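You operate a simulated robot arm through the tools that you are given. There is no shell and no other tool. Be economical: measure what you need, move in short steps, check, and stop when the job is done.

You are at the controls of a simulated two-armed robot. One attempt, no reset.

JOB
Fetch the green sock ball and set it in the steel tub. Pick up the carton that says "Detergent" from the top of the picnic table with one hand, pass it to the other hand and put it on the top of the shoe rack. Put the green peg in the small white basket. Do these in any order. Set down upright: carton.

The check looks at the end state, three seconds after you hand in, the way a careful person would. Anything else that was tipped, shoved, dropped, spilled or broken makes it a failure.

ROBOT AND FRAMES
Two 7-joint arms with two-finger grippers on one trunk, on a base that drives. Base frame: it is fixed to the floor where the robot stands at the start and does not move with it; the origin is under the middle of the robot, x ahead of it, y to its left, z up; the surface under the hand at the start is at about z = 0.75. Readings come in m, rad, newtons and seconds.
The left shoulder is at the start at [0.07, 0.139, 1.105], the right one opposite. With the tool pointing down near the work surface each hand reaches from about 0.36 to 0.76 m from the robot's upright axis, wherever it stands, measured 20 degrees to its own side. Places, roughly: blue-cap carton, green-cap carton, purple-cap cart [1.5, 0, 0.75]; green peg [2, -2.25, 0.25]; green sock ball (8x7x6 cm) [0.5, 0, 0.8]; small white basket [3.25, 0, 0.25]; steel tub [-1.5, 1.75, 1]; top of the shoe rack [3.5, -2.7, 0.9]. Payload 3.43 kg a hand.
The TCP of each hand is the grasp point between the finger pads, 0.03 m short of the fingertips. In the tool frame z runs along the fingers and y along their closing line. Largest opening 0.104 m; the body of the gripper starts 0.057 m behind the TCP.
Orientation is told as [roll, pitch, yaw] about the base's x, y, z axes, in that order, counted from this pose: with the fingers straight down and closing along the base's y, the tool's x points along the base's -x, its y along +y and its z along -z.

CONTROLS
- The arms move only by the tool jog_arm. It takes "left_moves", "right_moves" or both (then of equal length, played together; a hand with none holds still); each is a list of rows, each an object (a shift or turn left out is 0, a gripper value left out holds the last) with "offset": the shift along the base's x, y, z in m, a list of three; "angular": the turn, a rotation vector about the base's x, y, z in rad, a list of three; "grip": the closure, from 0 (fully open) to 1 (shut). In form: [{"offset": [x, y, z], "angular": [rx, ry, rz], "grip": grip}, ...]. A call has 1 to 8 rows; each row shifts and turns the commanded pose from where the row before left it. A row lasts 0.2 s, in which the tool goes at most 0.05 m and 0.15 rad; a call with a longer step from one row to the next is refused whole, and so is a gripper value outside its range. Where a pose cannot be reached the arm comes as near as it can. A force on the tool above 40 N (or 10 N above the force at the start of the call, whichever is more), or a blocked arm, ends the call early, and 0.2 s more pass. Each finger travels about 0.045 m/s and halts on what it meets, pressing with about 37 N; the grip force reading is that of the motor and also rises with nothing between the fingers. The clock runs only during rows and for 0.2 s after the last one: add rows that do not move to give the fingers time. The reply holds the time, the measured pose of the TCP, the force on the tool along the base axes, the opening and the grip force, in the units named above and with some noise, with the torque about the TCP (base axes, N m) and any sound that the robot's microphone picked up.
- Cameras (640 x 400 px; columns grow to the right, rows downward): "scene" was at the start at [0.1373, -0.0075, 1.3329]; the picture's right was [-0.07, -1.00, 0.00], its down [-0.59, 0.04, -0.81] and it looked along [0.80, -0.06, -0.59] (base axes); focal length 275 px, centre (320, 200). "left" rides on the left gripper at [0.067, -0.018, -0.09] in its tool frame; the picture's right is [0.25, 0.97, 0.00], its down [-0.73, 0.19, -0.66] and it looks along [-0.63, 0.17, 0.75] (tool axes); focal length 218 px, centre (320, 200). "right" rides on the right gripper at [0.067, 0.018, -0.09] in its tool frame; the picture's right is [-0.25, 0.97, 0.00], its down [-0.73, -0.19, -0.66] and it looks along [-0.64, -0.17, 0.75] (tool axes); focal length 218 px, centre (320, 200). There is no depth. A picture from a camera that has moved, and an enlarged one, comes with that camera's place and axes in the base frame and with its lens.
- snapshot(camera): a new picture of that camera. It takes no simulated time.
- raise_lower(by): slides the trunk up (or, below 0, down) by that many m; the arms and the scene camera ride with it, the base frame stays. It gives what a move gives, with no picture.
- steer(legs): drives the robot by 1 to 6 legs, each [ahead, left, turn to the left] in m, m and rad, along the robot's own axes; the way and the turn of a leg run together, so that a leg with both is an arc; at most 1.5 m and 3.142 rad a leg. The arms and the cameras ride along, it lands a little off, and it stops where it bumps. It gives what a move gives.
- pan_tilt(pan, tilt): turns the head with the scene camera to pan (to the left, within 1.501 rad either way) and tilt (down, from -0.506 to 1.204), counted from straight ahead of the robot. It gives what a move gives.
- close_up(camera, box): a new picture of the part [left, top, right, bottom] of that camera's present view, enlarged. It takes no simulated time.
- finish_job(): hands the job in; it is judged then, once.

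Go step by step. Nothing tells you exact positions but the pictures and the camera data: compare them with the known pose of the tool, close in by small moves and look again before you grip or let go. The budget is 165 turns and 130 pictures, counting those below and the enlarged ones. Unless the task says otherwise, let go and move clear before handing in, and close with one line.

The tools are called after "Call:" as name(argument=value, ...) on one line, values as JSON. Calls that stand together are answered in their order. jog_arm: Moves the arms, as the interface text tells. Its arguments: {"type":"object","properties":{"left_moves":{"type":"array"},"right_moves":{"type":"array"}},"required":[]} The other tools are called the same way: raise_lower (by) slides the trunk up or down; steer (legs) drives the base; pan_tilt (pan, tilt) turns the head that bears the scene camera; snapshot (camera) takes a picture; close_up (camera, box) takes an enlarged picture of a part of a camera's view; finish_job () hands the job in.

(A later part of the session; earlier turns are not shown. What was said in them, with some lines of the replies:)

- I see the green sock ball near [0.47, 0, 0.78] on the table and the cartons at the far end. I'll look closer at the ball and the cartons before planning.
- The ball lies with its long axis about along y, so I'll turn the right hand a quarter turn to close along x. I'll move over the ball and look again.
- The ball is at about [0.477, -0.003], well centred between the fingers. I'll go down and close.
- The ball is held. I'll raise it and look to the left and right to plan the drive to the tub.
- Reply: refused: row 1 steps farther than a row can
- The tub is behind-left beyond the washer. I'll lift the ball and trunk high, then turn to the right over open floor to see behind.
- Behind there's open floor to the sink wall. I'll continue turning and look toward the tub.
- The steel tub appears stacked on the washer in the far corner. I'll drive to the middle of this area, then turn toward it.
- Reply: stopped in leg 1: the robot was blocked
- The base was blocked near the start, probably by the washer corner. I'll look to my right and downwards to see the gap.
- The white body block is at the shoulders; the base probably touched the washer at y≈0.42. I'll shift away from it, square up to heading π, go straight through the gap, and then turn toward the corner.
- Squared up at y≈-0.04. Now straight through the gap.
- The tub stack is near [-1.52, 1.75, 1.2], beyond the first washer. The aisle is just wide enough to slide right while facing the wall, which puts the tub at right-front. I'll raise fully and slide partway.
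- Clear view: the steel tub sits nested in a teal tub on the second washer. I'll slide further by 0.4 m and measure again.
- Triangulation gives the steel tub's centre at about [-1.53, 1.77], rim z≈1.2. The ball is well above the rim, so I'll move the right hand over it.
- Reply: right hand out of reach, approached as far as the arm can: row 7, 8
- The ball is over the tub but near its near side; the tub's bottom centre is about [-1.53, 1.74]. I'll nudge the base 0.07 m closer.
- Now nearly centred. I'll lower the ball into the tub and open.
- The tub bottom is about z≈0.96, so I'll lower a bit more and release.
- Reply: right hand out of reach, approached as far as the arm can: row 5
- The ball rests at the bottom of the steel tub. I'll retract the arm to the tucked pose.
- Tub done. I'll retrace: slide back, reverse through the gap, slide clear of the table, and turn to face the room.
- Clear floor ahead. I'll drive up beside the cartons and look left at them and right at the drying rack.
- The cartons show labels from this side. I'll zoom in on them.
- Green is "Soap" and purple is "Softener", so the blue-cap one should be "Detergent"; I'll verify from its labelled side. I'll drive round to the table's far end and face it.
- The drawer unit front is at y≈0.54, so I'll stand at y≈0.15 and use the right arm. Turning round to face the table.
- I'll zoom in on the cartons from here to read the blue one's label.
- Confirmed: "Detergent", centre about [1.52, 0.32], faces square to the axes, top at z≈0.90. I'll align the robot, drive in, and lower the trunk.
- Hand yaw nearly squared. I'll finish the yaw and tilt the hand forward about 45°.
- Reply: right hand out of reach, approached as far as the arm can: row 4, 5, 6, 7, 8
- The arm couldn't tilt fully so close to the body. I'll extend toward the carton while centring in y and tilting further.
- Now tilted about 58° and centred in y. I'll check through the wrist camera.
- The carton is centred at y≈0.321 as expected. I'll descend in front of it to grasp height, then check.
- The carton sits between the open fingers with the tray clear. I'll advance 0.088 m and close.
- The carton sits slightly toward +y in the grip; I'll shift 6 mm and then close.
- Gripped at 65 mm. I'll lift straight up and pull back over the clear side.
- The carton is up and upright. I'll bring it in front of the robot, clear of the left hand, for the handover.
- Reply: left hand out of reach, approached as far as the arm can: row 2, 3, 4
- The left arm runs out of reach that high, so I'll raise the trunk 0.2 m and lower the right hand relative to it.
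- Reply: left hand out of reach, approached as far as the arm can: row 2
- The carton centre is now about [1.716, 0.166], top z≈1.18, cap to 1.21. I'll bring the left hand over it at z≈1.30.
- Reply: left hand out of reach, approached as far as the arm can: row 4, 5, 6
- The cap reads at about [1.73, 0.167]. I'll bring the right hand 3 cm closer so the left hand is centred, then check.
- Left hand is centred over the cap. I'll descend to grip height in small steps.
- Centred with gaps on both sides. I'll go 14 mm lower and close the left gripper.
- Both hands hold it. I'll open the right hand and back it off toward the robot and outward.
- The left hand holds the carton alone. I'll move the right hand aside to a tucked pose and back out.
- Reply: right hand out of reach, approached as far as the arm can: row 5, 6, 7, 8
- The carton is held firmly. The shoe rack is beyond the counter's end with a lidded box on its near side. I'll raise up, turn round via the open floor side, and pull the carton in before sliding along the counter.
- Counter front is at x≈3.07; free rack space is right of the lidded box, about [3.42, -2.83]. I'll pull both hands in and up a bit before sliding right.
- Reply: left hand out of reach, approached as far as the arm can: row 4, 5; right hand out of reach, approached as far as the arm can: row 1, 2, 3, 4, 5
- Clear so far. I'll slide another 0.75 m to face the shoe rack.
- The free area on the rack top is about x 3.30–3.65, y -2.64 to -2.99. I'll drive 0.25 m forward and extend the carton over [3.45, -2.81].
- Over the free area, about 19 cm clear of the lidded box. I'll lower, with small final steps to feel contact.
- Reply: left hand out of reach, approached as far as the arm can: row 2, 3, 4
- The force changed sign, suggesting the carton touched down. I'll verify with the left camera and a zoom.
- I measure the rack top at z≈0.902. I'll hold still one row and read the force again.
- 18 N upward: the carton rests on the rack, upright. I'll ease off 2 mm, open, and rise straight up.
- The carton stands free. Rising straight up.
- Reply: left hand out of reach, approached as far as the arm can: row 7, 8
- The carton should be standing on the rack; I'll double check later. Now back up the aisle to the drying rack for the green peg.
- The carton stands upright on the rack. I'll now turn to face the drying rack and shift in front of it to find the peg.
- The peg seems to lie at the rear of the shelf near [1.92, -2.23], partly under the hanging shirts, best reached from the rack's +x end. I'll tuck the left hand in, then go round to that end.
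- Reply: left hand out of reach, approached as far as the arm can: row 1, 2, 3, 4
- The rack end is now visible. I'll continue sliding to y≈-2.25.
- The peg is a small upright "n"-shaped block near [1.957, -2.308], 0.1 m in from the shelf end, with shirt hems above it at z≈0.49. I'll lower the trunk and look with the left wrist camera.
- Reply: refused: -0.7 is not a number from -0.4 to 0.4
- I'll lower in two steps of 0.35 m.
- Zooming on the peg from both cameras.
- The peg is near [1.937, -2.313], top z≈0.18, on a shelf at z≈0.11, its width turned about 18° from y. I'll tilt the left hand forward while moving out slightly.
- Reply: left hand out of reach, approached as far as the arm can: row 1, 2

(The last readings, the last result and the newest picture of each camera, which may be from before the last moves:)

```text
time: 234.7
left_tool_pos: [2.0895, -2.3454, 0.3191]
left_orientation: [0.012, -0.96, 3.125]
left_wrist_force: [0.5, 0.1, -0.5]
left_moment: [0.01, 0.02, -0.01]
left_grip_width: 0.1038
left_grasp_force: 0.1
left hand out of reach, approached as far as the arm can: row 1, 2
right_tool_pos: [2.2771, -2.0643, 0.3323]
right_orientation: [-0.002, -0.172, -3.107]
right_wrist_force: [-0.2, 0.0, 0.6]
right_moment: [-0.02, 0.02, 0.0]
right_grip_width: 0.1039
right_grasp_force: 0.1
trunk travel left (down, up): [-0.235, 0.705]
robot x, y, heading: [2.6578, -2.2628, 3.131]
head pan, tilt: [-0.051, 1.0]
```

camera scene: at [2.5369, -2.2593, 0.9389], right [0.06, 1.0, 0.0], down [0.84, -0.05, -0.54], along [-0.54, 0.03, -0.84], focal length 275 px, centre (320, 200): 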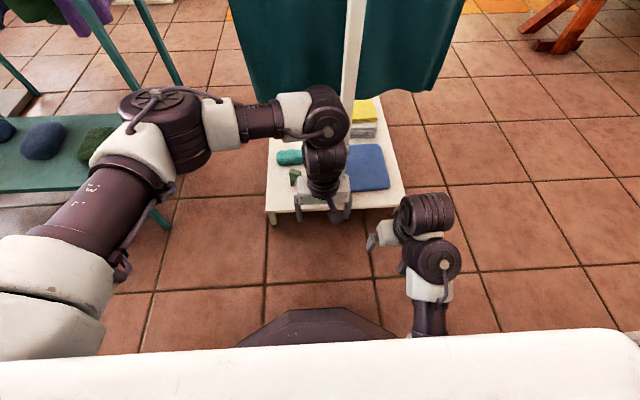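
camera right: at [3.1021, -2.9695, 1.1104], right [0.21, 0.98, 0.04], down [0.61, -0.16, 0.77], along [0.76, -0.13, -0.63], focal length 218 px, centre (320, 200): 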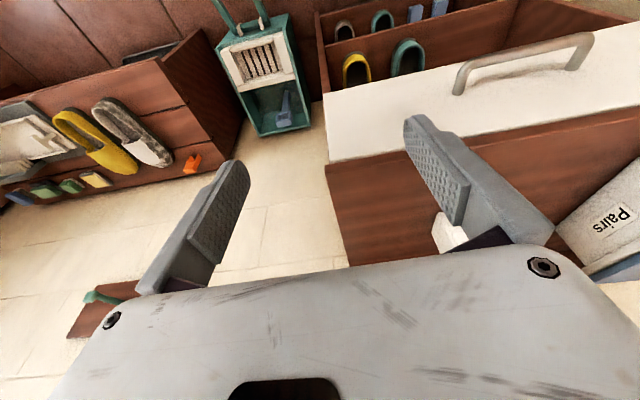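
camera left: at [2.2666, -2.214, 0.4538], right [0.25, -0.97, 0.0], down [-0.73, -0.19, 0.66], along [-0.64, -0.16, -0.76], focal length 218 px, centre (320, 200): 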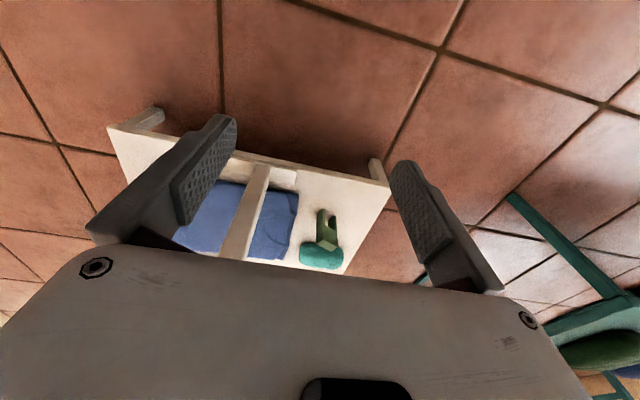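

Tilt achieved (55°). Now I'll yaw by -0.31 and lower in front of the peg, then look.

Call:
jog_arm(left_moves=[{"offset": [0, 0, -0.03], "angular": [0, 0, -0.11]}, {"offset": [0, 0, -0.04], "angular": [0, 0, -0.1]}, {"offset": [-0.01, -0.004, -0.04], "angular": [0, 0, -0.1]}])

Call:
snapshot(camera="left")

Call:
snapshot(camera="scene")

```text
time: 235.5
left_tool_pos: [2.0823, -2.3491, 0.2077]
left_orientation: [0.007, -0.963, 2.82]
left_wrist_force: [-1.0, 0.4, 0.8]
left_moment: [-0.05, 0.02, 0.0]
left_grip_width: 0.104
left_grasp_force: 0.0
right_tool_pos: [2.2794, -2.064, 0.3328]
right_orientation: [-0.002, -0.172, -3.107]
right_wrist_force: [-1.1, 0.4, 0.8]
right_moment: [-0.04, 0.0, -0.04]
right_grip_width: 0.1042
right_grasp_force: 0.1
trunk travel left (down, up): [-0.235, 0.705]
robot x, y, heading: [2.6559, -2.2607, 3.136]
head pan, tilt: [-0.051, 1.0]
```

```text
43 pictures are left
camera left: at [2.1946, -2.3674, 0.2048], right [-0.16, -0.97, -0.2], down [0.06, -0.22, 0.97], along [-0.98, 0.15, 0.09], focal length 218 px, centre (320, 200)
```

left: 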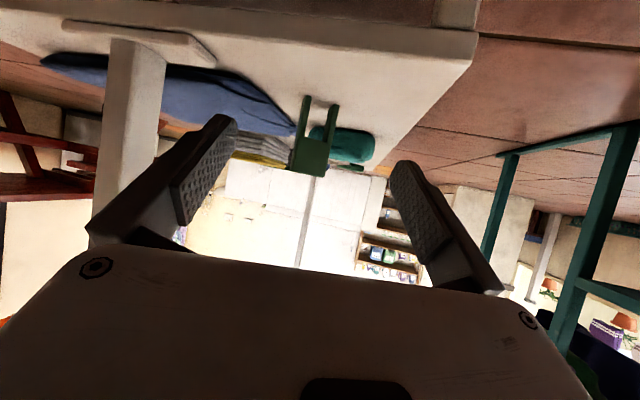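

```text
42 pictures are left
camera scene: at [2.5368, -2.2593, 0.9389], right [0.06, 1.0, 0.0], down [0.84, -0.05, -0.54], along [-0.54, 0.03, -0.84], focal length 275 px, centre (320, 200)
```

scene: 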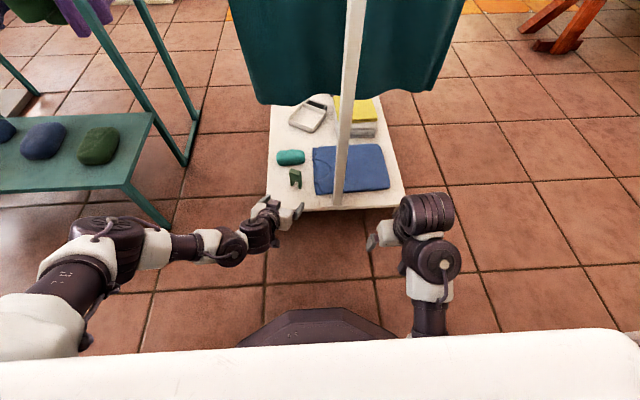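

The peg is centred in the fingers' path at about [1.936, -2.306], z 0.12–0.185. I'll narrow the fingers slightly and advance to 1 cm short of full depth, watching the teal roll behind it.

Call:
jog_arm(left_moves=[{"offset": [-0.02, 0.006, -0.02], "grip": 0.3}, {"offset": [-0.03, 0.009, -0.02], "grip": 0.3}, {"offset": [-0.03, 0.009, -0.003], "grip": 0.3}])

Call:
snapshot(camera="left")

```text
time: 236.3
left_tool_pos: [2.0035, -2.3254, 0.1643]
left_orientation: [0.006, -0.958, 2.822]
left_wrist_force: [0.2, -0.1, 0.3]
left_moment: [-0.01, -0.03, 0.04]
left_grip_width: 0.0728
left_grasp_force: 0.1
right_tool_pos: [2.2789, -2.0644, 0.3335]
right_orientation: [-0.004, -0.172, -3.109]
right_wrist_force: [-0.1, -1.0, -0.5]
right_moment: [0.01, 0.02, -0.01]
right_grip_width: 0.1042
right_grasp_force: 0.2
trunk travel left (down, up): [-0.235, 0.705]
robot x, y, heading: [2.6519, -2.2625, 3.134]
head pan, tilt: [-0.051, 1.0]
```

```text
41 pictures are left
camera left: at [2.1164, -2.3427, 0.1613], right [-0.16, -0.97, -0.2], down [0.05, -0.21, 0.98], along [-0.99, 0.15, 0.09], focal length 218 px, centre (320, 200)
```

left: 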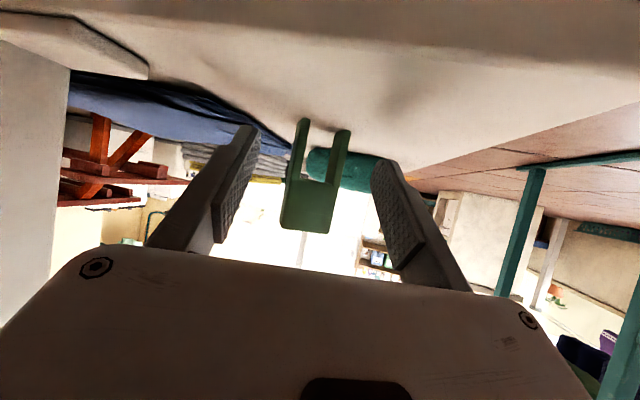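

Consistent. Advance the last 5.5 cm and close.

Call:
jog_arm(left_moves=[{"offset": [-0.028, 0.009, 0], "grip": 0.3}, {"offset": [-0.027, 0.008, 0], "grip": 0.3}])

Call:
snapshot(camera="left")

```text
time: 236.9
left_tool_pos: [1.9608, -2.3111, 0.1799]
left_orientation: [0.007, -0.96, 2.821]
left_wrist_force: [-0.2, 0.2, -0.1]
left_moment: [-0.01, 0.0, 0.01]
left_grip_width: 0.0729
left_grasp_force: 0.1
left hand out of reach, approached as far as the arm can: row 2
right_tool_pos: [2.2782, -2.0646, 0.332]
right_orientation: [-0.002, -0.171, -3.108]
right_wrist_force: [0.1, -0.5, -1.3]
right_moment: [-0.02, 0.02, 0.01]
right_grip_width: 0.1042
right_grasp_force: 0.0
trunk travel left (down, up): [-0.235, 0.705]
robot x, y, heading: [2.6555, -2.2645, 3.131]
head pan, tilt: [-0.051, 1.0]
```

```text
40 pictures are left
camera left: at [2.0746, -2.3295, 0.1767], right [-0.16, -0.97, -0.2], down [0.05, -0.22, 0.97], along [-0.99, 0.15, 0.09], focal length 218 px, centre (320, 200)
```

left: 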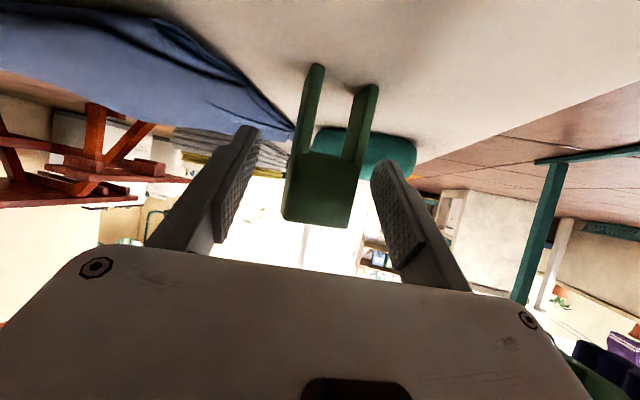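

The arm is at its reach limit. I'll pull back a little, drive 5 cm forward, then re-approach.

Call:
jog_arm(left_moves=[{"offset": [0.03, -0.009, -0.008]}, {"offset": [0.03, -0.009, -0.007]}])

Call:
steer(legs=[[0.05, 0, 0]])

Call:
snapshot(camera="left")

```text
time: 237.5
left_tool_pos: [2.0209, -2.3293, 0.166]
left_orientation: [0.006, -0.961, 2.82]
left_wrist_force: [0.7, 0.2, 0.3]
left_moment: [-0.02, -0.02, -0.03]
left_grip_width: 0.0728
left_grasp_force: 0.2
right_tool_pos: [2.2793, -2.0641, 0.3323]
right_orientation: [-0.001, -0.17, -3.108]
right_wrist_force: [-0.2, -0.6, 0.8]
right_moment: [-0.04, 0.0, 0.01]
right_grip_width: 0.1042
right_grasp_force: 0.1
trunk travel left (down, up): [-0.235, 0.705]
robot x, y, heading: [2.6572, -2.2644, 3.135]
head pan, tilt: [-0.051, 1.0]
```

```text
time: 238.4
left_tool_pos: [1.9715, -2.3286, 0.1652]
left_orientation: [0.005, -0.959, 2.821]
left_wrist_force: [-0.5, 0.1, -0.5]
left_moment: [0.02, 0.04, 0.0]
left_grip_width: 0.0728
left_grasp_force: 0.0
right_tool_pos: [2.2283, -2.0631, 0.3323]
right_orientation: [-0.003, -0.17, -3.109]
right_wrist_force: [-0.2, 0.3, -0.1]
right_moment: [0.0, 0.02, 0.01]
right_grip_width: 0.104
right_grasp_force: 0.0
trunk travel left (down, up): [-0.235, 0.705]
robot x, y, heading: [2.6036, -2.2614, 3.131]
head pan, tilt: [-0.051, 1.0]
```

```text
39 pictures are left
camera left: at [2.0849, -2.3475, 0.1611], right [-0.16, -0.97, -0.2], down [0.05, -0.22, 0.97], along [-0.99, 0.15, 0.09], focal length 218 px, centre (320, 200)
```

left: 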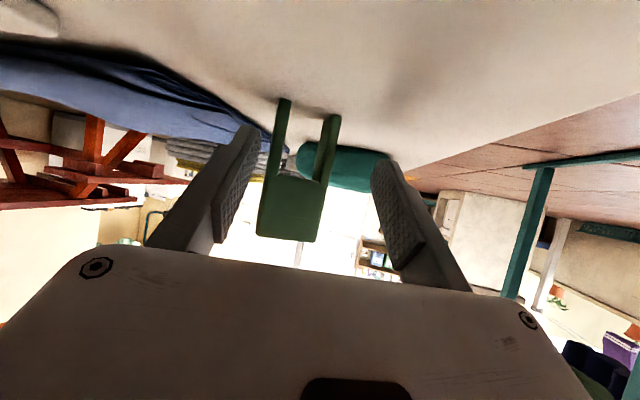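

I'll shift +y by 2 cm to re-centre, then forward.

Call:
jog_arm(left_moves=[{"offset": [0.004, 0.02, 0]}, {"offset": [-0.014, 0.002, 0]}, {"offset": [-0.014, 0.001, 0]}])

Call:
snapshot(camera="left")

```text
time: 239.2
left_tool_pos: [1.9485, -2.306, 0.1635]
left_orientation: [0.005, -0.96, 2.822]
left_wrist_force: [0.6, 0.7, -0.1]
left_moment: [-0.02, -0.02, -0.02]
left_grip_width: 0.0726
left_grasp_force: 0.1
right_tool_pos: [2.228, -2.0637, 0.3328]
right_orientation: [-0.002, -0.172, -3.108]
right_wrist_force: [0.2, 0.6, 0.2]
right_moment: [-0.02, 0.0, -0.01]
right_grip_width: 0.104
right_grasp_force: 0.1
trunk travel left (down, up): [-0.235, 0.705]
robot x, y, heading: [2.6075, -2.2612, 3.13]
head pan, tilt: [-0.051, 1.0]
```

```text
38 pictures are left
camera left: at [2.0613, -2.3241, 0.1613], right [-0.16, -0.97, -0.2], down [0.05, -0.22, 0.97], along [-0.99, 0.15, 0.09], focal length 218 px, centre (320, 200)
```

left: 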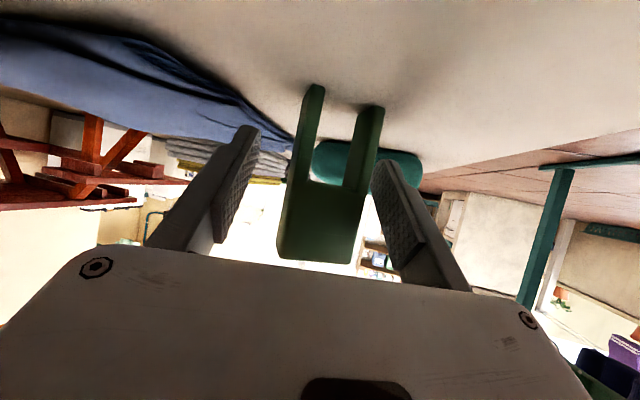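

Peg is centred between the pads. Closing.

Call:
jog_arm(left_moves=[{"grip": 0.6}, {"grip": 1}, {"grip": 1}, {"grip": 1}])

Call:
jog_arm(left_moves=[{"offset": [0, 0, 0.015]}, {"offset": [0.01, -0.003, 0.015]}])

Call:
snapshot(camera="left")

```text
time: 240.2
left_tool_pos: [1.9487, -2.3075, 0.1644]
left_orientation: [0.004, -0.96, 2.82]
left_wrist_force: [-0.1, 0.8, -0.1]
left_moment: [-0.01, 0.0, 0.0]
left_grip_width: 0.0378
left_grasp_force: 37.4
right_tool_pos: [2.2287, -2.0647, 0.3323]
right_orientation: [0.0, -0.17, -3.11]
right_wrist_force: [0.1, -0.8, -1.2]
right_moment: [0.0, 0.02, 0.04]
right_grip_width: 0.1042
right_grasp_force: 0.1
trunk travel left (down, up): [-0.235, 0.705]
robot x, y, heading: [2.6102, -2.2647, 3.135]
head pan, tilt: [-0.051, 1.0]
```

```text
time: 240.8
left_tool_pos: [1.958, -2.3099, 0.1955]
left_orientation: [0.006, -0.962, 2.822]
left_wrist_force: [-0.1, -0.4, -0.3]
left_moment: [0.02, 0.04, -0.01]
left_grip_width: 0.0378
left_grasp_force: 37.1
right_tool_pos: [2.2276, -2.0641, 0.3316]
right_orientation: [-0.001, -0.172, -3.108]
right_wrist_force: [-0.2, 0.6, -0.3]
right_moment: [-0.02, 0.01, -0.03]
right_grip_width: 0.104
right_grasp_force: 0.2
trunk travel left (down, up): [-0.235, 0.705]
robot x, y, heading: [2.6064, -2.2608, 3.131]
head pan, tilt: [-0.051, 1.0]
```

```text
37 pictures are left
camera left: at [2.0714, -2.3274, 0.1914], right [-0.16, -0.97, -0.2], down [0.05, -0.22, 0.97], along [-0.99, 0.15, 0.09], focal length 218 px, centre (320, 200)
```

left: 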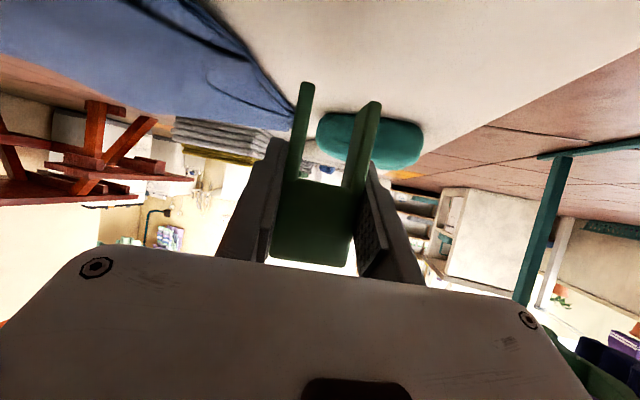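

The peg is held and lifted. I'll withdraw the hand, then raise it and un-tilt it.

Call:
jog_arm(left_moves=[{"offset": [0.04, -0.012, 0.01]}, {"offset": [0.045, -0.012, 0.01]}, {"offset": [0.045, -0.005, 0.01]}, {"offset": [0.03, 0, 0.03]}])

Call:
jog_arm(left_moves=[{"angular": [0, 0, 0.1], "offset": [0.0, 0.01, 0.03]}, {"angular": [0, 0, 0.1], "offset": [0, 0.02, 0.03]}, {"angular": [0, 0, 0.1], "offset": [0, 0.02, 0.03]}, {"angular": [0, -0.14, 0]}, {"angular": [0, -0.14, 0]}, {"angular": [0, -0.14, 0]}, {"angular": [0, -0.14, 0]}, {"angular": [0, -0.14, 0]}])

Call:
snapshot(camera="scene")

```text
time: 241.8
left_tool_pos: [2.118, -2.3364, 0.2546]
left_orientation: [0.005, -0.961, 2.82]
left_wrist_force: [-0.6, 0.0, -0.3]
left_moment: [0.0, 0.0, 0.01]
left_grip_width: 0.0379
left_grasp_force: 36.9
right_tool_pos: [2.2292, -2.064, 0.3324]
right_orientation: [-0.002, -0.171, -3.107]
right_wrist_force: [-0.8, -0.2, 0.4]
right_moment: [0.04, 0.01, 0.03]
right_grip_width: 0.1041
right_grasp_force: 0.0
trunk travel left (down, up): [-0.235, 0.705]
robot x, y, heading: [2.6087, -2.2625, 3.131]
head pan, tilt: [-0.051, 1.0]
```

```text
time: 243.0
left_tool_pos: [2.1234, -2.3766, 0.3078]
left_orientation: [0.267, -0.692, 2.962]
left_wrist_force: [-0.4, 0.7, 0.6]
left_moment: [-0.01, -0.02, 0.02]
left_grip_width: 0.0378
left_grasp_force: 37.0
right_tool_pos: [2.2283, -2.0657, 0.3324]
right_orientation: [-0.003, -0.171, -3.109]
right_wrist_force: [0.1, 0.2, -0.4]
right_moment: [0.01, -0.01, -0.01]
right_grip_width: 0.104
right_grasp_force: 0.1
trunk travel left (down, up): [-0.235, 0.705]
robot x, y, heading: [2.6036, -2.2629, 3.134]
head pan, tilt: [-0.051, 1.0]
stopped in row 5 (left hand): the arm was blocked; the commanded pose is now the measured one
```

```text
36 pictures are left
camera scene: at [2.4868, -2.259, 0.9388], right [0.06, 1.0, 0.0], down [0.84, -0.05, -0.54], along [-0.54, 0.03, -0.84], focal length 275 px, centre (320, 200)
```

scene: 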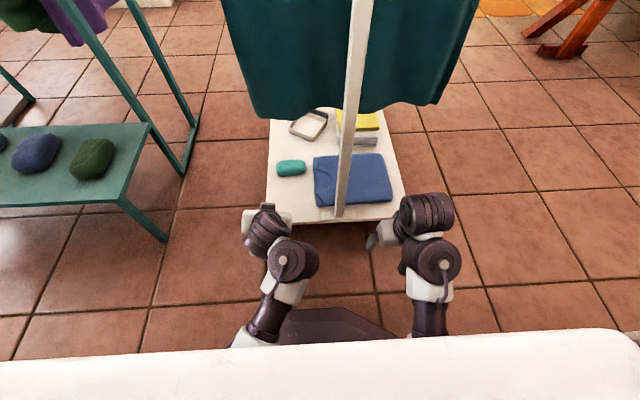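

The arm stopped in its un-tilt move but still holds the peg; nothing around it was touched. I'll leave that pose, back off, slide along the aisle, then turn to the counter.

Call:
steer(legs=[[-0.06, 0, 0]])

Call:
snapshot(camera="left")

```text
time: 243.9
left_tool_pos: [2.1836, -2.3777, 0.3091]
left_orientation: [0.264, -0.69, 2.962]
left_wrist_force: [0.0, 0.5, -0.4]
left_moment: [-0.02, 0.02, 0.0]
left_grip_width: 0.0379
left_grasp_force: 36.8
right_tool_pos: [2.2865, -2.064, 0.3329]
right_orientation: [-0.004, -0.172, -3.108]
right_wrist_force: [-0.7, -0.3, 0.2]
right_moment: [-0.01, 0.01, 0.0]
right_grip_width: 0.104
right_grasp_force: 0.1
trunk travel left (down, up): [-0.235, 0.705]
robot x, y, heading: [2.6674, -2.2626, 3.132]
head pan, tilt: [-0.051, 1.0]
```

```text
35 pictures are left
camera left: at [2.2939, -2.3555, 0.3288], right [0.19, -0.98, 0.03], down [-0.13, 0.01, 0.99], along [-0.97, -0.19, -0.12], focal length 218 px, centre (320, 200)
```

left: 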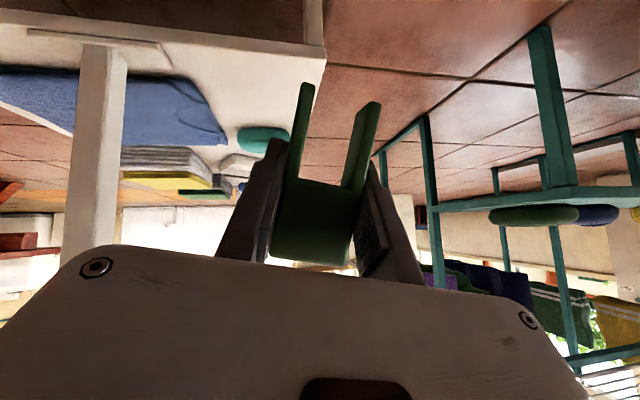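

Peg is secure. Sliding out and turning to face the counter.

Call:
steer(legs=[[0, -1.1, 0], [0.25, 0, 0], [0, 0, -3.13]])

Call:
pan_tilt(pan=0.5, tilt=0.35)

Call:
snapshot(camera="scene")

```text
time: 258.3
left_tool_pos: [2.8996, -1.0062, 0.3083]
left_orientation: [0.267, -0.691, -0.129]
left_wrist_force: [0.2, -0.3, 0.4]
left_moment: [0.01, 0.0, 0.0]
left_grip_width: 0.0378
left_grasp_force: 37.1
right_tool_pos: [2.8105, -1.324, 0.3321]
right_orientation: [-0.003, -0.171, 0.084]
right_wrist_force: [-0.5, 0.2, 0.5]
right_moment: [0.01, 0.02, -0.02]
right_grip_width: 0.104
right_grasp_force: 0.1
trunk travel left (down, up): [-0.235, 0.705]
robot x, y, heading: [2.4213, -1.1488, 0.044]
head pan, tilt: [-0.051, 1.0]
```

```text
time: 259.4
left_tool_pos: [2.8986, -1.0068, 0.3087]
left_orientation: [0.268, -0.692, -0.13]
left_wrist_force: [-1.2, 0.3, 0.2]
left_moment: [-0.02, 0.0, 0.02]
left_grip_width: 0.0381
left_grasp_force: 37.0
right_tool_pos: [2.8103, -1.3247, 0.3312]
right_orientation: [-0.002, -0.171, 0.084]
right_wrist_force: [-0.2, 0.4, 0.6]
right_moment: [0.02, -0.03, -0.03]
right_grip_width: 0.1041
right_grasp_force: 0.1
trunk travel left (down, up): [-0.235, 0.705]
robot x, y, heading: [2.4234, -1.1458, 0.041]
head pan, tilt: [0.499, 0.351]
```

```text
34 pictures are left
camera scene: at [2.5527, -1.0957, 0.9935], right [0.52, -0.86, 0.0], down [-0.3, -0.18, -0.94], along [0.8, 0.48, -0.34], focal length 275 px, centre (320, 200)
```

scene: 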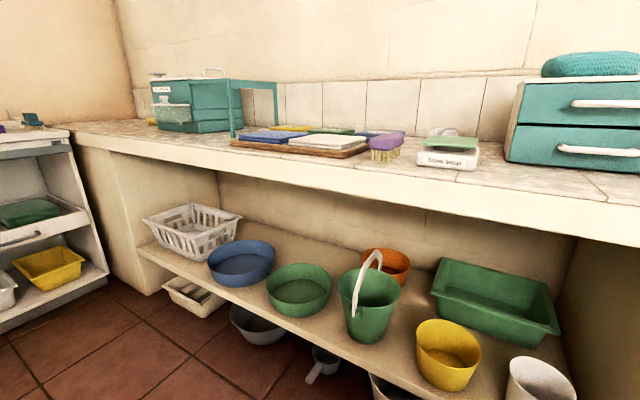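

The white lattice basket is on the counter's lower shelf, about [3.24, 0.0, 0.4], under the counter top. I'll slide left to face it.

Call:
steer(legs=[[0, 1.05, -0.041]])

Call:
raise_lower(by=0.2)

Call:
pan_tilt(pan=0.1, tilt=0.6)

Call:
snapshot(camera="scene")

Call:
snapshot(camera="left")

```text
time: 264.8
left_tool_pos: [2.8838, 0.0303, 0.3083]
left_orientation: [0.265, -0.69, -0.174]
left_wrist_force: [0.2, 0.3, 0.1]
left_moment: [-0.01, -0.02, -0.01]
left_grip_width: 0.0378
left_grasp_force: 36.9
right_tool_pos: [2.7796, -0.2829, 0.3321]
right_orientation: [-0.004, -0.171, 0.037]
right_wrist_force: [0.5, 0.9, 0.4]
right_moment: [0.01, -0.03, -0.01]
right_grip_width: 0.1041
right_grasp_force: 0.1
trunk travel left (down, up): [-0.235, 0.705]
robot x, y, heading: [2.399, -0.0838, -0.003]
head pan, tilt: [0.499, 0.351]
```

```text
time: 267.0
left_tool_pos: [2.8836, 0.0298, 0.5081]
left_orientation: [0.266, -0.691, -0.175]
left_wrist_force: [-0.3, -0.4, -0.9]
left_moment: [-0.02, -0.04, 0.0]
left_grip_width: 0.0376
left_grasp_force: 37.0
right_tool_pos: [2.7804, -0.2835, 0.5318]
right_orientation: [-0.002, -0.172, 0.039]
right_wrist_force: [-0.8, 0.7, 0.6]
right_moment: [-0.01, 0.02, 0.0]
right_grip_width: 0.104
right_grasp_force: 0.1
trunk travel left (down, up): [-0.435, 0.505]
robot x, y, heading: [2.4001, -0.0882, -0.002]
head pan, tilt: [0.499, 0.351]
```

```text
time: 267.8
left_tool_pos: [2.884, 0.0298, 0.5081]
left_orientation: [0.267, -0.69, -0.175]
left_wrist_force: [0.0, 0.2, 0.4]
left_moment: [-0.01, -0.01, 0.03]
left_grip_width: 0.0381
left_grasp_force: 36.8
right_tool_pos: [2.7803, -0.2835, 0.533]
right_orientation: [-0.003, -0.171, 0.039]
right_wrist_force: [-0.2, 0.7, -0.8]
right_moment: [0.02, -0.01, 0.0]
right_grip_width: 0.1039
right_grasp_force: 0.1
trunk travel left (down, up): [-0.435, 0.505]
robot x, y, heading: [2.4012, -0.0878, -0.003]
head pan, tilt: [0.099, 0.6]
```

```text
33 pictures are left
camera scene: at [2.5398, -0.0791, 1.1709], right [0.1, -1.0, 0.0], down [-0.56, -0.05, -0.83], along [0.82, 0.08, -0.56], focal length 275 px, centre (320, 200)
```

scene: 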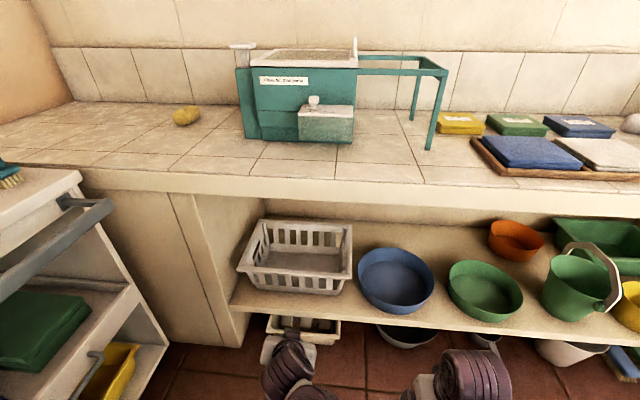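

```text
32 pictures are left
camera left: at [2.7757, 0.008, 0.5287], right [-0.19, 0.98, 0.04], down [0.13, -0.01, 0.99], along [0.97, 0.19, -0.12], focal length 218 px, centre (320, 200)
```

left: 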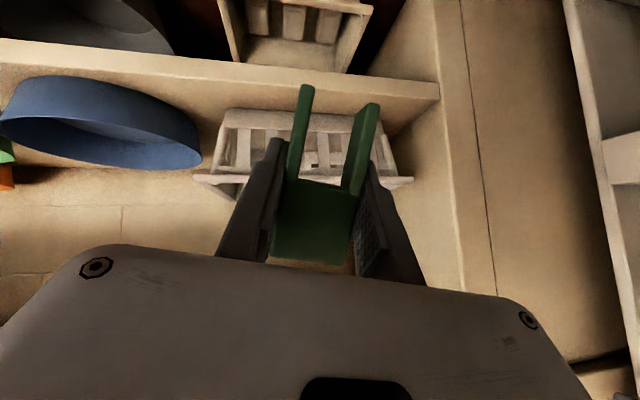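

The basket's rim is at z≈0.45, spanning x 3.145–3.41, y -0.115–0.26; the counter underside is at ≈0.80. I'll raise the hand a little, drive in 0.13 m, and extend above the rim.

Call:
jog_arm(left_moves=[{"offset": [0, 0, 0.03]}, {"offset": [0, 0, 0.03]}])

Call:
steer(legs=[[0.13, -0.05, 0]])

Call:
jog_arm(left_moves=[{"offset": [0.04, 0.008, 0.005]}, {"offset": [0.04, 0.01, 0]}, {"offset": [0.04, 0.015, 0]}])

Call:
snapshot(camera="scene")

```text
time: 268.4
left_tool_pos: [2.8791, 0.1235, 0.5434]
left_orientation: [0.53, -0.625, -0.322]
left_wrist_force: [0.8, -0.2, -0.6]
left_moment: [0.04, 0.0, 0.03]
left_grip_width: 0.0376
left_grasp_force: 36.4
left hand out of reach, approached as far as the arm can: row 2
right_tool_pos: [2.7804, -0.2829, 0.5315]
right_orientation: [-0.003, -0.171, 0.038]
right_wrist_force: [0.1, 0.4, -0.6]
right_moment: [-0.02, -0.02, -0.01]
right_grip_width: 0.1041
right_grasp_force: 0.1
trunk travel left (down, up): [-0.435, 0.505]
robot x, y, heading: [2.3991, -0.0885, 0.001]
head pan, tilt: [0.099, 0.6]
stopped in row 2 (left hand): the arm was blocked; the commanded pose is now the measured one
```

```text
time: 269.8
left_tool_pos: [3.0109, 0.073, 0.5416]
left_orientation: [0.53, -0.623, -0.319]
left_wrist_force: [0.1, 0.1, 0.0]
left_moment: [-0.01, 0.01, 0.0]
left_grip_width: 0.038
left_grasp_force: 37.5
right_tool_pos: [2.9127, -0.3321, 0.5322]
right_orientation: [-0.002, -0.171, 0.039]
right_wrist_force: [0.3, -0.3, 0.3]
right_moment: [0.01, 0.0, -0.01]
right_grip_width: 0.1043
right_grasp_force: 0.0
trunk travel left (down, up): [-0.435, 0.505]
robot x, y, heading: [2.5317, -0.137, -0.0]
head pan, tilt: [0.099, 0.6]
```

```text
time: 270.6
left_tool_pos: [3.1304, 0.1045, 0.548]
left_orientation: [0.528, -0.626, -0.317]
left_wrist_force: [-0.3, 0.0, -0.4]
left_moment: [0.03, 0.02, -0.01]
left_grip_width: 0.0376
left_grasp_force: 36.9
right_tool_pos: [2.9123, -0.333, 0.5323]
right_orientation: [-0.004, -0.171, 0.039]
right_wrist_force: [-0.3, 0.0, 0.1]
right_moment: [0.01, -0.01, 0.0]
right_grip_width: 0.1038
right_grasp_force: 0.1
trunk travel left (down, up): [-0.435, 0.505]
robot x, y, heading: [2.536, -0.1349, 0.002]
head pan, tilt: [0.099, 0.6]
```

```text
31 pictures are left
camera scene: at [2.6721, -0.1286, 1.1707], right [0.1, -1.0, 0.0], down [-0.56, -0.06, -0.82], along [0.82, 0.08, -0.57], focal length 275 px, centre (320, 200)
```

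scene: 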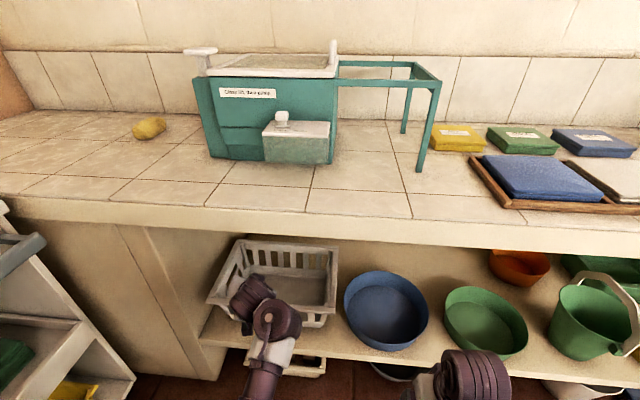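

The hand is just at the rim's front edge. I'll check through the wrist camera before moving over the basket.

Call:
snapshot(camera="left")

```text
30 pictures are left
camera left: at [3.023, 0.0778, 0.5647], right [-0.21, 0.95, 0.24], down [0.14, -0.22, 0.97], along [0.97, 0.23, -0.09], focal length 218 px, centre (320, 200)
```

left: 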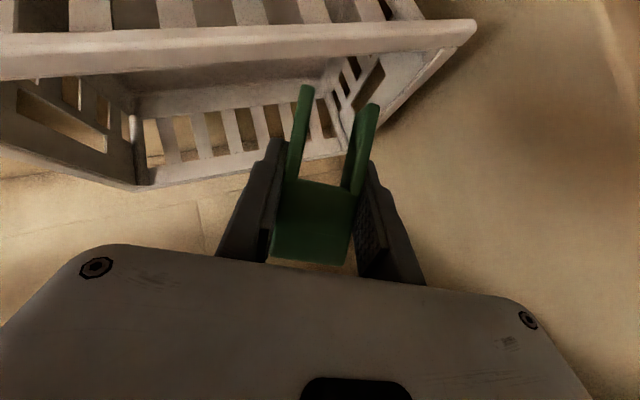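

The peg's feet (z≈0.49) clear the rim at 0.45. I'll move forward and toward the basket's centre.

Call:
jog_arm(left_moves=[{"offset": [0.035, -0.012, 0]}, {"offset": [0.035, -0.012, 0]}, {"offset": [0.035, -0.01, 0]}, {"offset": [0.03, -0.008, 0]}])

Call:
snapshot(camera="left")

Call:
snapshot(camera="scene")

```text
time: 271.6
left_tool_pos: [3.2654, 0.0627, 0.5482]
left_orientation: [0.53, -0.623, -0.321]
left_wrist_force: [0.1, 0.0, -1.1]
left_moment: [0.01, -0.04, 0.0]
left_grip_width: 0.038
left_grasp_force: 36.7
right_tool_pos: [2.9129, -0.3312, 0.5315]
right_orientation: [-0.002, -0.172, 0.04]
right_wrist_force: [-0.7, 0.4, 0.1]
right_moment: [0.0, -0.01, -0.03]
right_grip_width: 0.1042
right_grasp_force: 0.0
trunk travel left (down, up): [-0.435, 0.505]
robot x, y, heading: [2.5339, -0.1418, -0.001]
head pan, tilt: [0.099, 0.6]
```

```text
29 pictures are left
camera left: at [3.1579, 0.0355, 0.5639], right [-0.2, 0.95, 0.25], down [0.14, -0.22, 0.96], along [0.97, 0.23, -0.09], focal length 218 px, centre (320, 200)
```

left: 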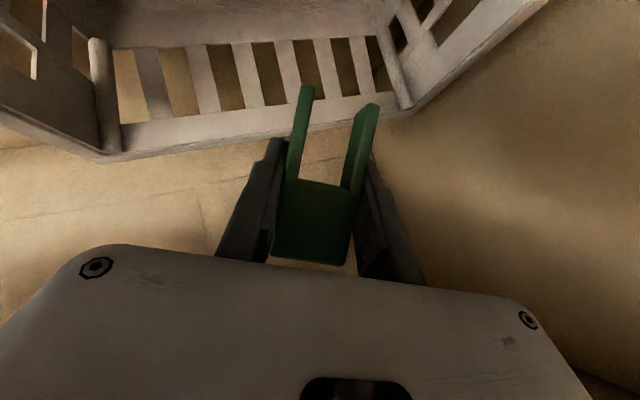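

```text
28 pictures are left
camera scene: at [2.6718, -0.1283, 1.1707], right [0.1, -1.0, 0.0], down [-0.56, -0.06, -0.82], along [0.82, 0.08, -0.57], focal length 275 px, centre (320, 200)
```

scene: 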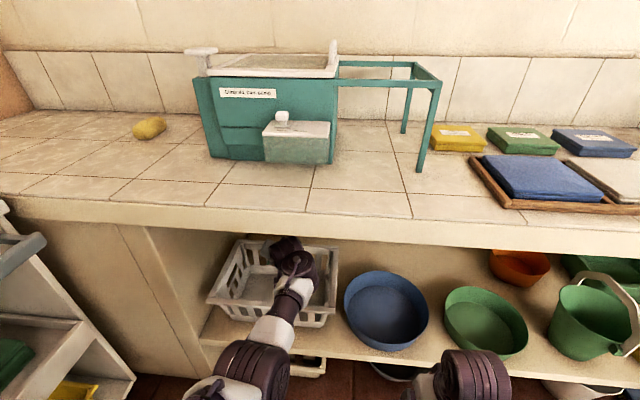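

The peg is over the basket's interior. I'll go 3 cm further in, lower to about 0.43 and check.

Call:
jog_arm(left_moves=[{"offset": [0.028, 0, -0.01]}, {"offset": [0, 0, -0.035]}, {"offset": [0, 0, -0.035]}, {"offset": [0, 0, -0.035]}])

Call:
snapshot(camera="left")

Call:
close_up(camera="scene", box=[180, 220, 360, 340])

```text
time: 272.6
left_tool_pos: [3.2785, 0.0622, 0.4485]
left_orientation: [0.53, -0.622, -0.317]
left_wrist_force: [-0.6, -0.5, -0.5]
left_moment: [0.02, 0.0, 0.0]
left_grip_width: 0.0378
left_grasp_force: 36.9
left hand out of reach, approached as far as the arm can: row 3, 4
right_tool_pos: [2.9135, -0.3324, 0.5328]
right_orientation: [-0.003, -0.173, 0.041]
right_wrist_force: [0.9, 1.1, 1.4]
right_moment: [0.02, -0.04, 0.01]
right_grip_width: 0.1042
right_grasp_force: 0.1
trunk travel left (down, up): [-0.435, 0.505]
robot x, y, heading: [2.5339, -0.1321, -0.003]
head pan, tilt: [0.099, 0.6]
```

```text
27 pictures are left
camera left: at [3.1711, 0.0342, 0.4642], right [-0.21, 0.95, 0.25], down [0.14, -0.22, 0.96], along [0.97, 0.23, -0.09], focal length 218 px, centre (320, 200)
```

left: 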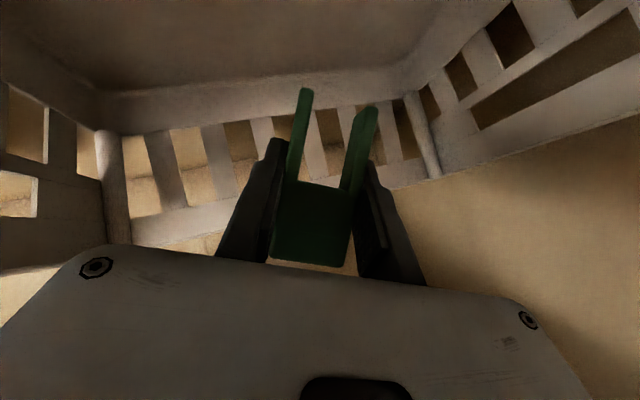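

```text
3.33 times, centred on (270, 280) of scene
camera zoom: at [2.6714, -0.129, 1.1709], right [0.1, -1.0, 0.0], down [-0.56, -0.05, -0.83], along [0.82, 0.08, -0.56], focal length 915 px, centre (487, -67)
```

zoom: 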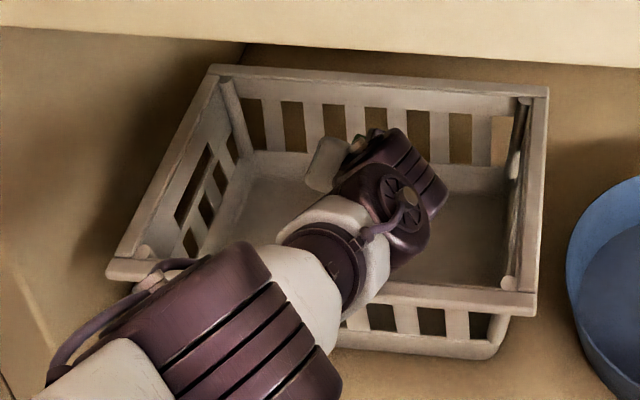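

The peg is inside the basket, a few centimetres above its floor. Releasing.

Call:
jog_arm(left_moves=[{"grip": 0.2}, {"grip": 0}, {"grip": 0}, {"grip": 0}])

Call:
jog_arm(left_moves=[{"offset": [0, 0, 0.03]}, {"offset": [0, 0, 0.035]}, {"offset": [0, 0, 0.035]}, {"offset": [-0.03, 0.005, 0.01]}, {"offset": [-0.04, 0.01, 0]}, {"offset": [-0.04, 0.01, 0]}, {"offset": [-0.04, 0.01, 0]}])

Call:
snapshot(camera="left")

Call:
close_up(camera="scene", box=[180, 220, 360, 340])

```text
time: 273.6
left_tool_pos: [3.279, 0.0608, 0.4476]
left_orientation: [0.531, -0.624, -0.319]
left_wrist_force: [0.6, -1.0, 0.2]
left_moment: [0.01, 0.01, 0.0]
left_grip_width: 0.104
left_grasp_force: 0.0
right_tool_pos: [2.9128, -0.3319, 0.5319]
right_orientation: [-0.003, -0.17, 0.04]
right_wrist_force: [-0.8, 0.6, 0.3]
right_moment: [0.0, 0.03, -0.01]
right_grip_width: 0.1039
right_grasp_force: 0.0
trunk travel left (down, up): [-0.435, 0.505]
robot x, y, heading: [2.5356, -0.1376, -0.007]
head pan, tilt: [0.099, 0.6]
```

```text
time: 275.2
left_tool_pos: [3.1258, 0.0972, 0.5614]
left_orientation: [0.529, -0.624, -0.318]
left_wrist_force: [0.2, 0.5, -0.4]
left_moment: [0.03, -0.01, 0.01]
left_grip_width: 0.104
left_grasp_force: 0.0
right_tool_pos: [2.9118, -0.3315, 0.5328]
right_orientation: [-0.005, -0.171, 0.039]
right_wrist_force: [0.7, 0.1, 0.1]
right_moment: [-0.01, -0.05, 0.01]
right_grip_width: 0.1045
right_grasp_force: 0.1
trunk travel left (down, up): [-0.435, 0.505]
robot x, y, heading: [2.5327, -0.1363, -0.004]
head pan, tilt: [0.099, 0.6]
```

```text
25 pictures are left
camera left: at [3.0184, 0.0699, 0.5768], right [-0.2, 0.95, 0.25], down [0.14, -0.22, 0.96], along [0.97, 0.23, -0.09], focal length 218 px, centre (320, 200)
```

left: 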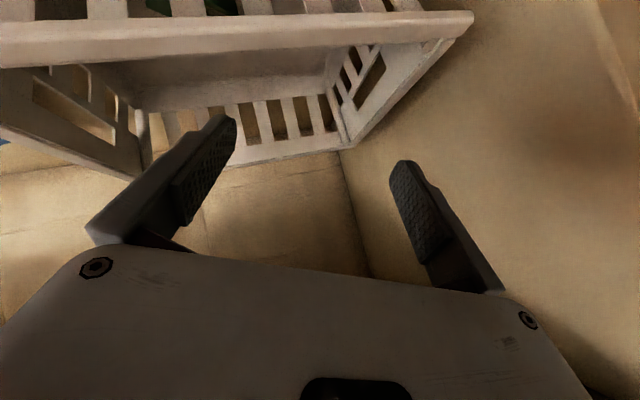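

```text
3.33 times, centred on (270, 280) of scene
camera zoom: at [2.6711, -0.1277, 1.1709], right [0.1, -1.0, 0.0], down [-0.56, -0.06, -0.83], along [0.82, 0.08, -0.56], focal length 915 px, centre (487, -67)
```

zoom: 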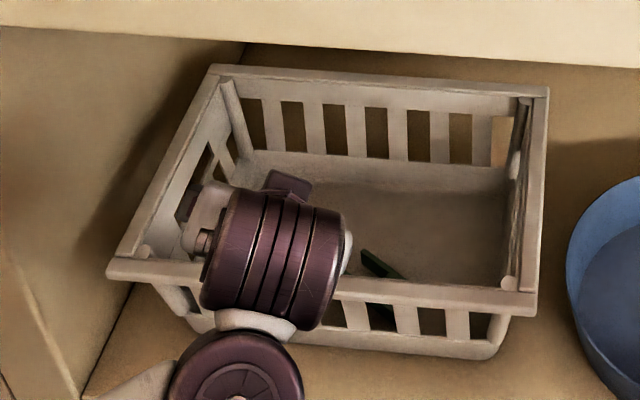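

The peg lies in the basket. I'll back the hand and base away for a clean look.

Call:
steer(legs=[[-0.25, 0, 0]])

Call:
snapshot(camera="scene")

Call:
pan_tilt(pan=-1.0, tilt=0.2)

Call:
snapshot(camera="scene")

```text
time: 277.0
left_tool_pos: [2.8742, 0.0974, 0.5611]
left_orientation: [0.531, -0.624, -0.319]
left_wrist_force: [-0.9, 0.3, 0.0]
left_moment: [0.05, -0.01, 0.01]
left_grip_width: 0.104
left_grasp_force: 0.0
right_tool_pos: [2.6616, -0.3322, 0.5333]
right_orientation: [-0.002, -0.172, 0.041]
right_wrist_force: [-0.6, -0.6, -0.5]
right_moment: [0.01, -0.02, 0.02]
right_grip_width: 0.1038
right_grasp_force: 0.1
trunk travel left (down, up): [-0.435, 0.505]
robot x, y, heading: [2.284, -0.1351, -0.001]
head pan, tilt: [0.099, 0.6]
```

```text
23 pictures are left
camera scene: at [2.4197, -0.1278, 1.171], right [0.1, -0.99, 0.0], down [-0.56, -0.06, -0.83], along [0.82, 0.08, -0.56], focal length 275 px, centre (320, 200)
```

scene: 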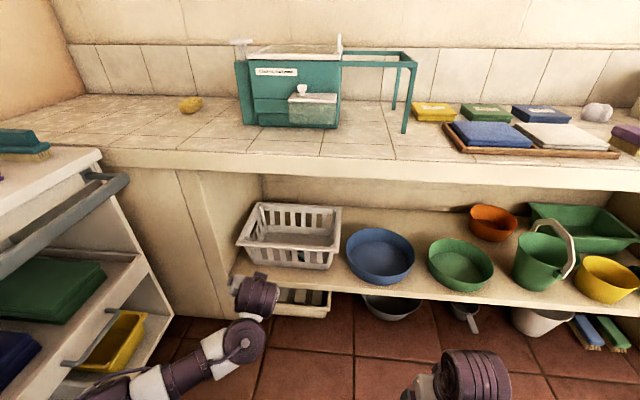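

```text
time: 278.3
left_tool_pos: [2.8755, 0.0993, 0.5605]
left_orientation: [0.53, -0.626, -0.316]
left_wrist_force: [-1.1, -0.4, 0.0]
left_moment: [0.05, 0.02, -0.02]
left_grip_width: 0.1039
left_grasp_force: 0.1
right_tool_pos: [2.6623, -0.3314, 0.5315]
right_orientation: [-0.003, -0.17, 0.042]
right_wrist_force: [0.0, 0.1, 0.1]
right_moment: [-0.03, -0.02, -0.05]
right_grip_width: 0.1039
right_grasp_force: 0.0
trunk travel left (down, up): [-0.435, 0.505]
robot x, y, heading: [2.282, -0.1349, -0.003]
head pan, tilt: [-1.0, 0.201]
```

```text
22 pictures are left
camera scene: at [2.383, -0.215, 1.2076], right [-0.84, -0.54, 0.0], down [-0.11, 0.17, -0.98], along [0.53, -0.82, -0.2], focal length 275 px, centre (320, 200)
```

scene: 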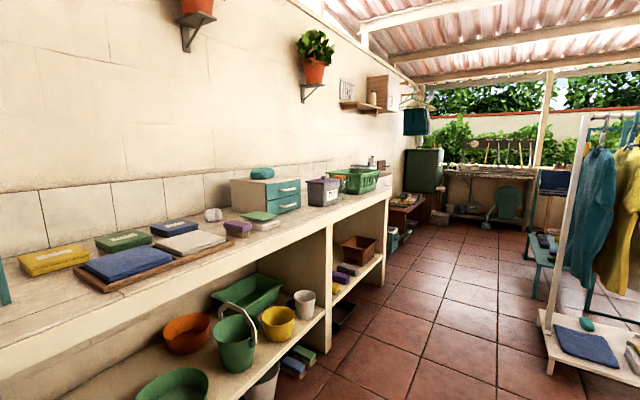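

Everything looks in place. One zoom to confirm the carton/jar area and the peg in the basket.

Call:
close_up(camera="scene", box=[290, 130, 420, 220])

Call:
pan_tilt(pan=0.2, tilt=0.6)

Call:
close_up(camera="scene", box=[230, 180, 400, 300])

```text
4.44 times, centred on (355, 175) of scene
camera zoom: at [2.383, -0.215, 1.2076], right [-0.84, -0.54, 0.0], down [-0.11, 0.17, -0.98], along [0.53, -0.82, -0.2], focal length 1220 px, centre (164, 311)
```

zoom: 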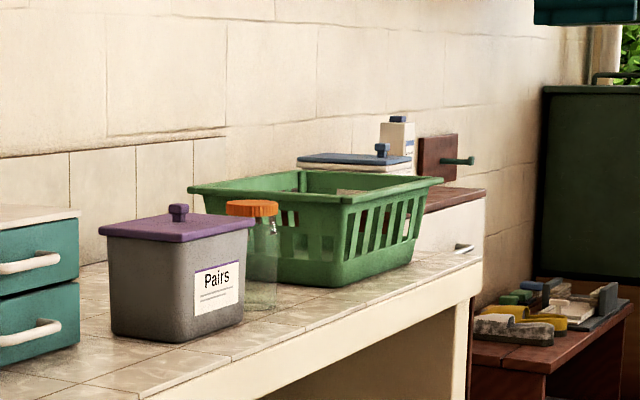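

```text
time: 279.7
left_tool_pos: [2.8764, 0.0973, 0.5601]
left_orientation: [0.531, -0.624, -0.318]
left_wrist_force: [0.6, 0.3, 0.8]
left_moment: [0.02, 0.02, 0.01]
left_grip_width: 0.1039
left_grasp_force: 0.1
right_tool_pos: [2.6626, -0.3313, 0.5326]
right_orientation: [-0.003, -0.17, 0.041]
right_wrist_force: [-0.5, -1.0, 0.1]
right_moment: [-0.02, -0.03, -0.01]
right_grip_width: 0.1037
right_grasp_force: 0.1
trunk travel left (down, up): [-0.435, 0.505]
robot x, y, heading: [2.2873, -0.133, -0.002]
head pan, tilt: [0.201, 0.6]
```

```text
3.33 times, centred on (315, 240) of scene
camera zoom: at [2.4192, -0.119, 1.1708], right [0.2, -0.98, 0.0], down [-0.55, -0.11, -0.83], along [0.81, 0.16, -0.56], focal length 915 px, centre (337, 67)
```

zoom: 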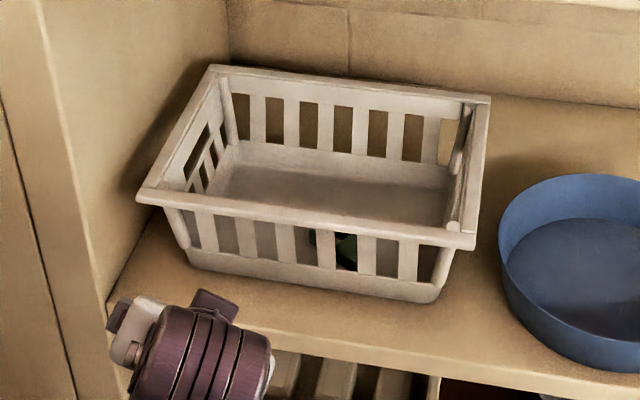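

The carton stands upright on the rack, the peg is in the basket (visible through the slats), and the ball is in the tub. Both hands are empty and clear, so I'm handing in.

Call:
finish_job()

```text
The job is handed in.
```

I handed the job in with all three parts done: the green sock ball is in the steel tub, the Detergent carton was passed from the right hand to the left and stands upright on the shoe rack, and the green peg is in the small white basket.
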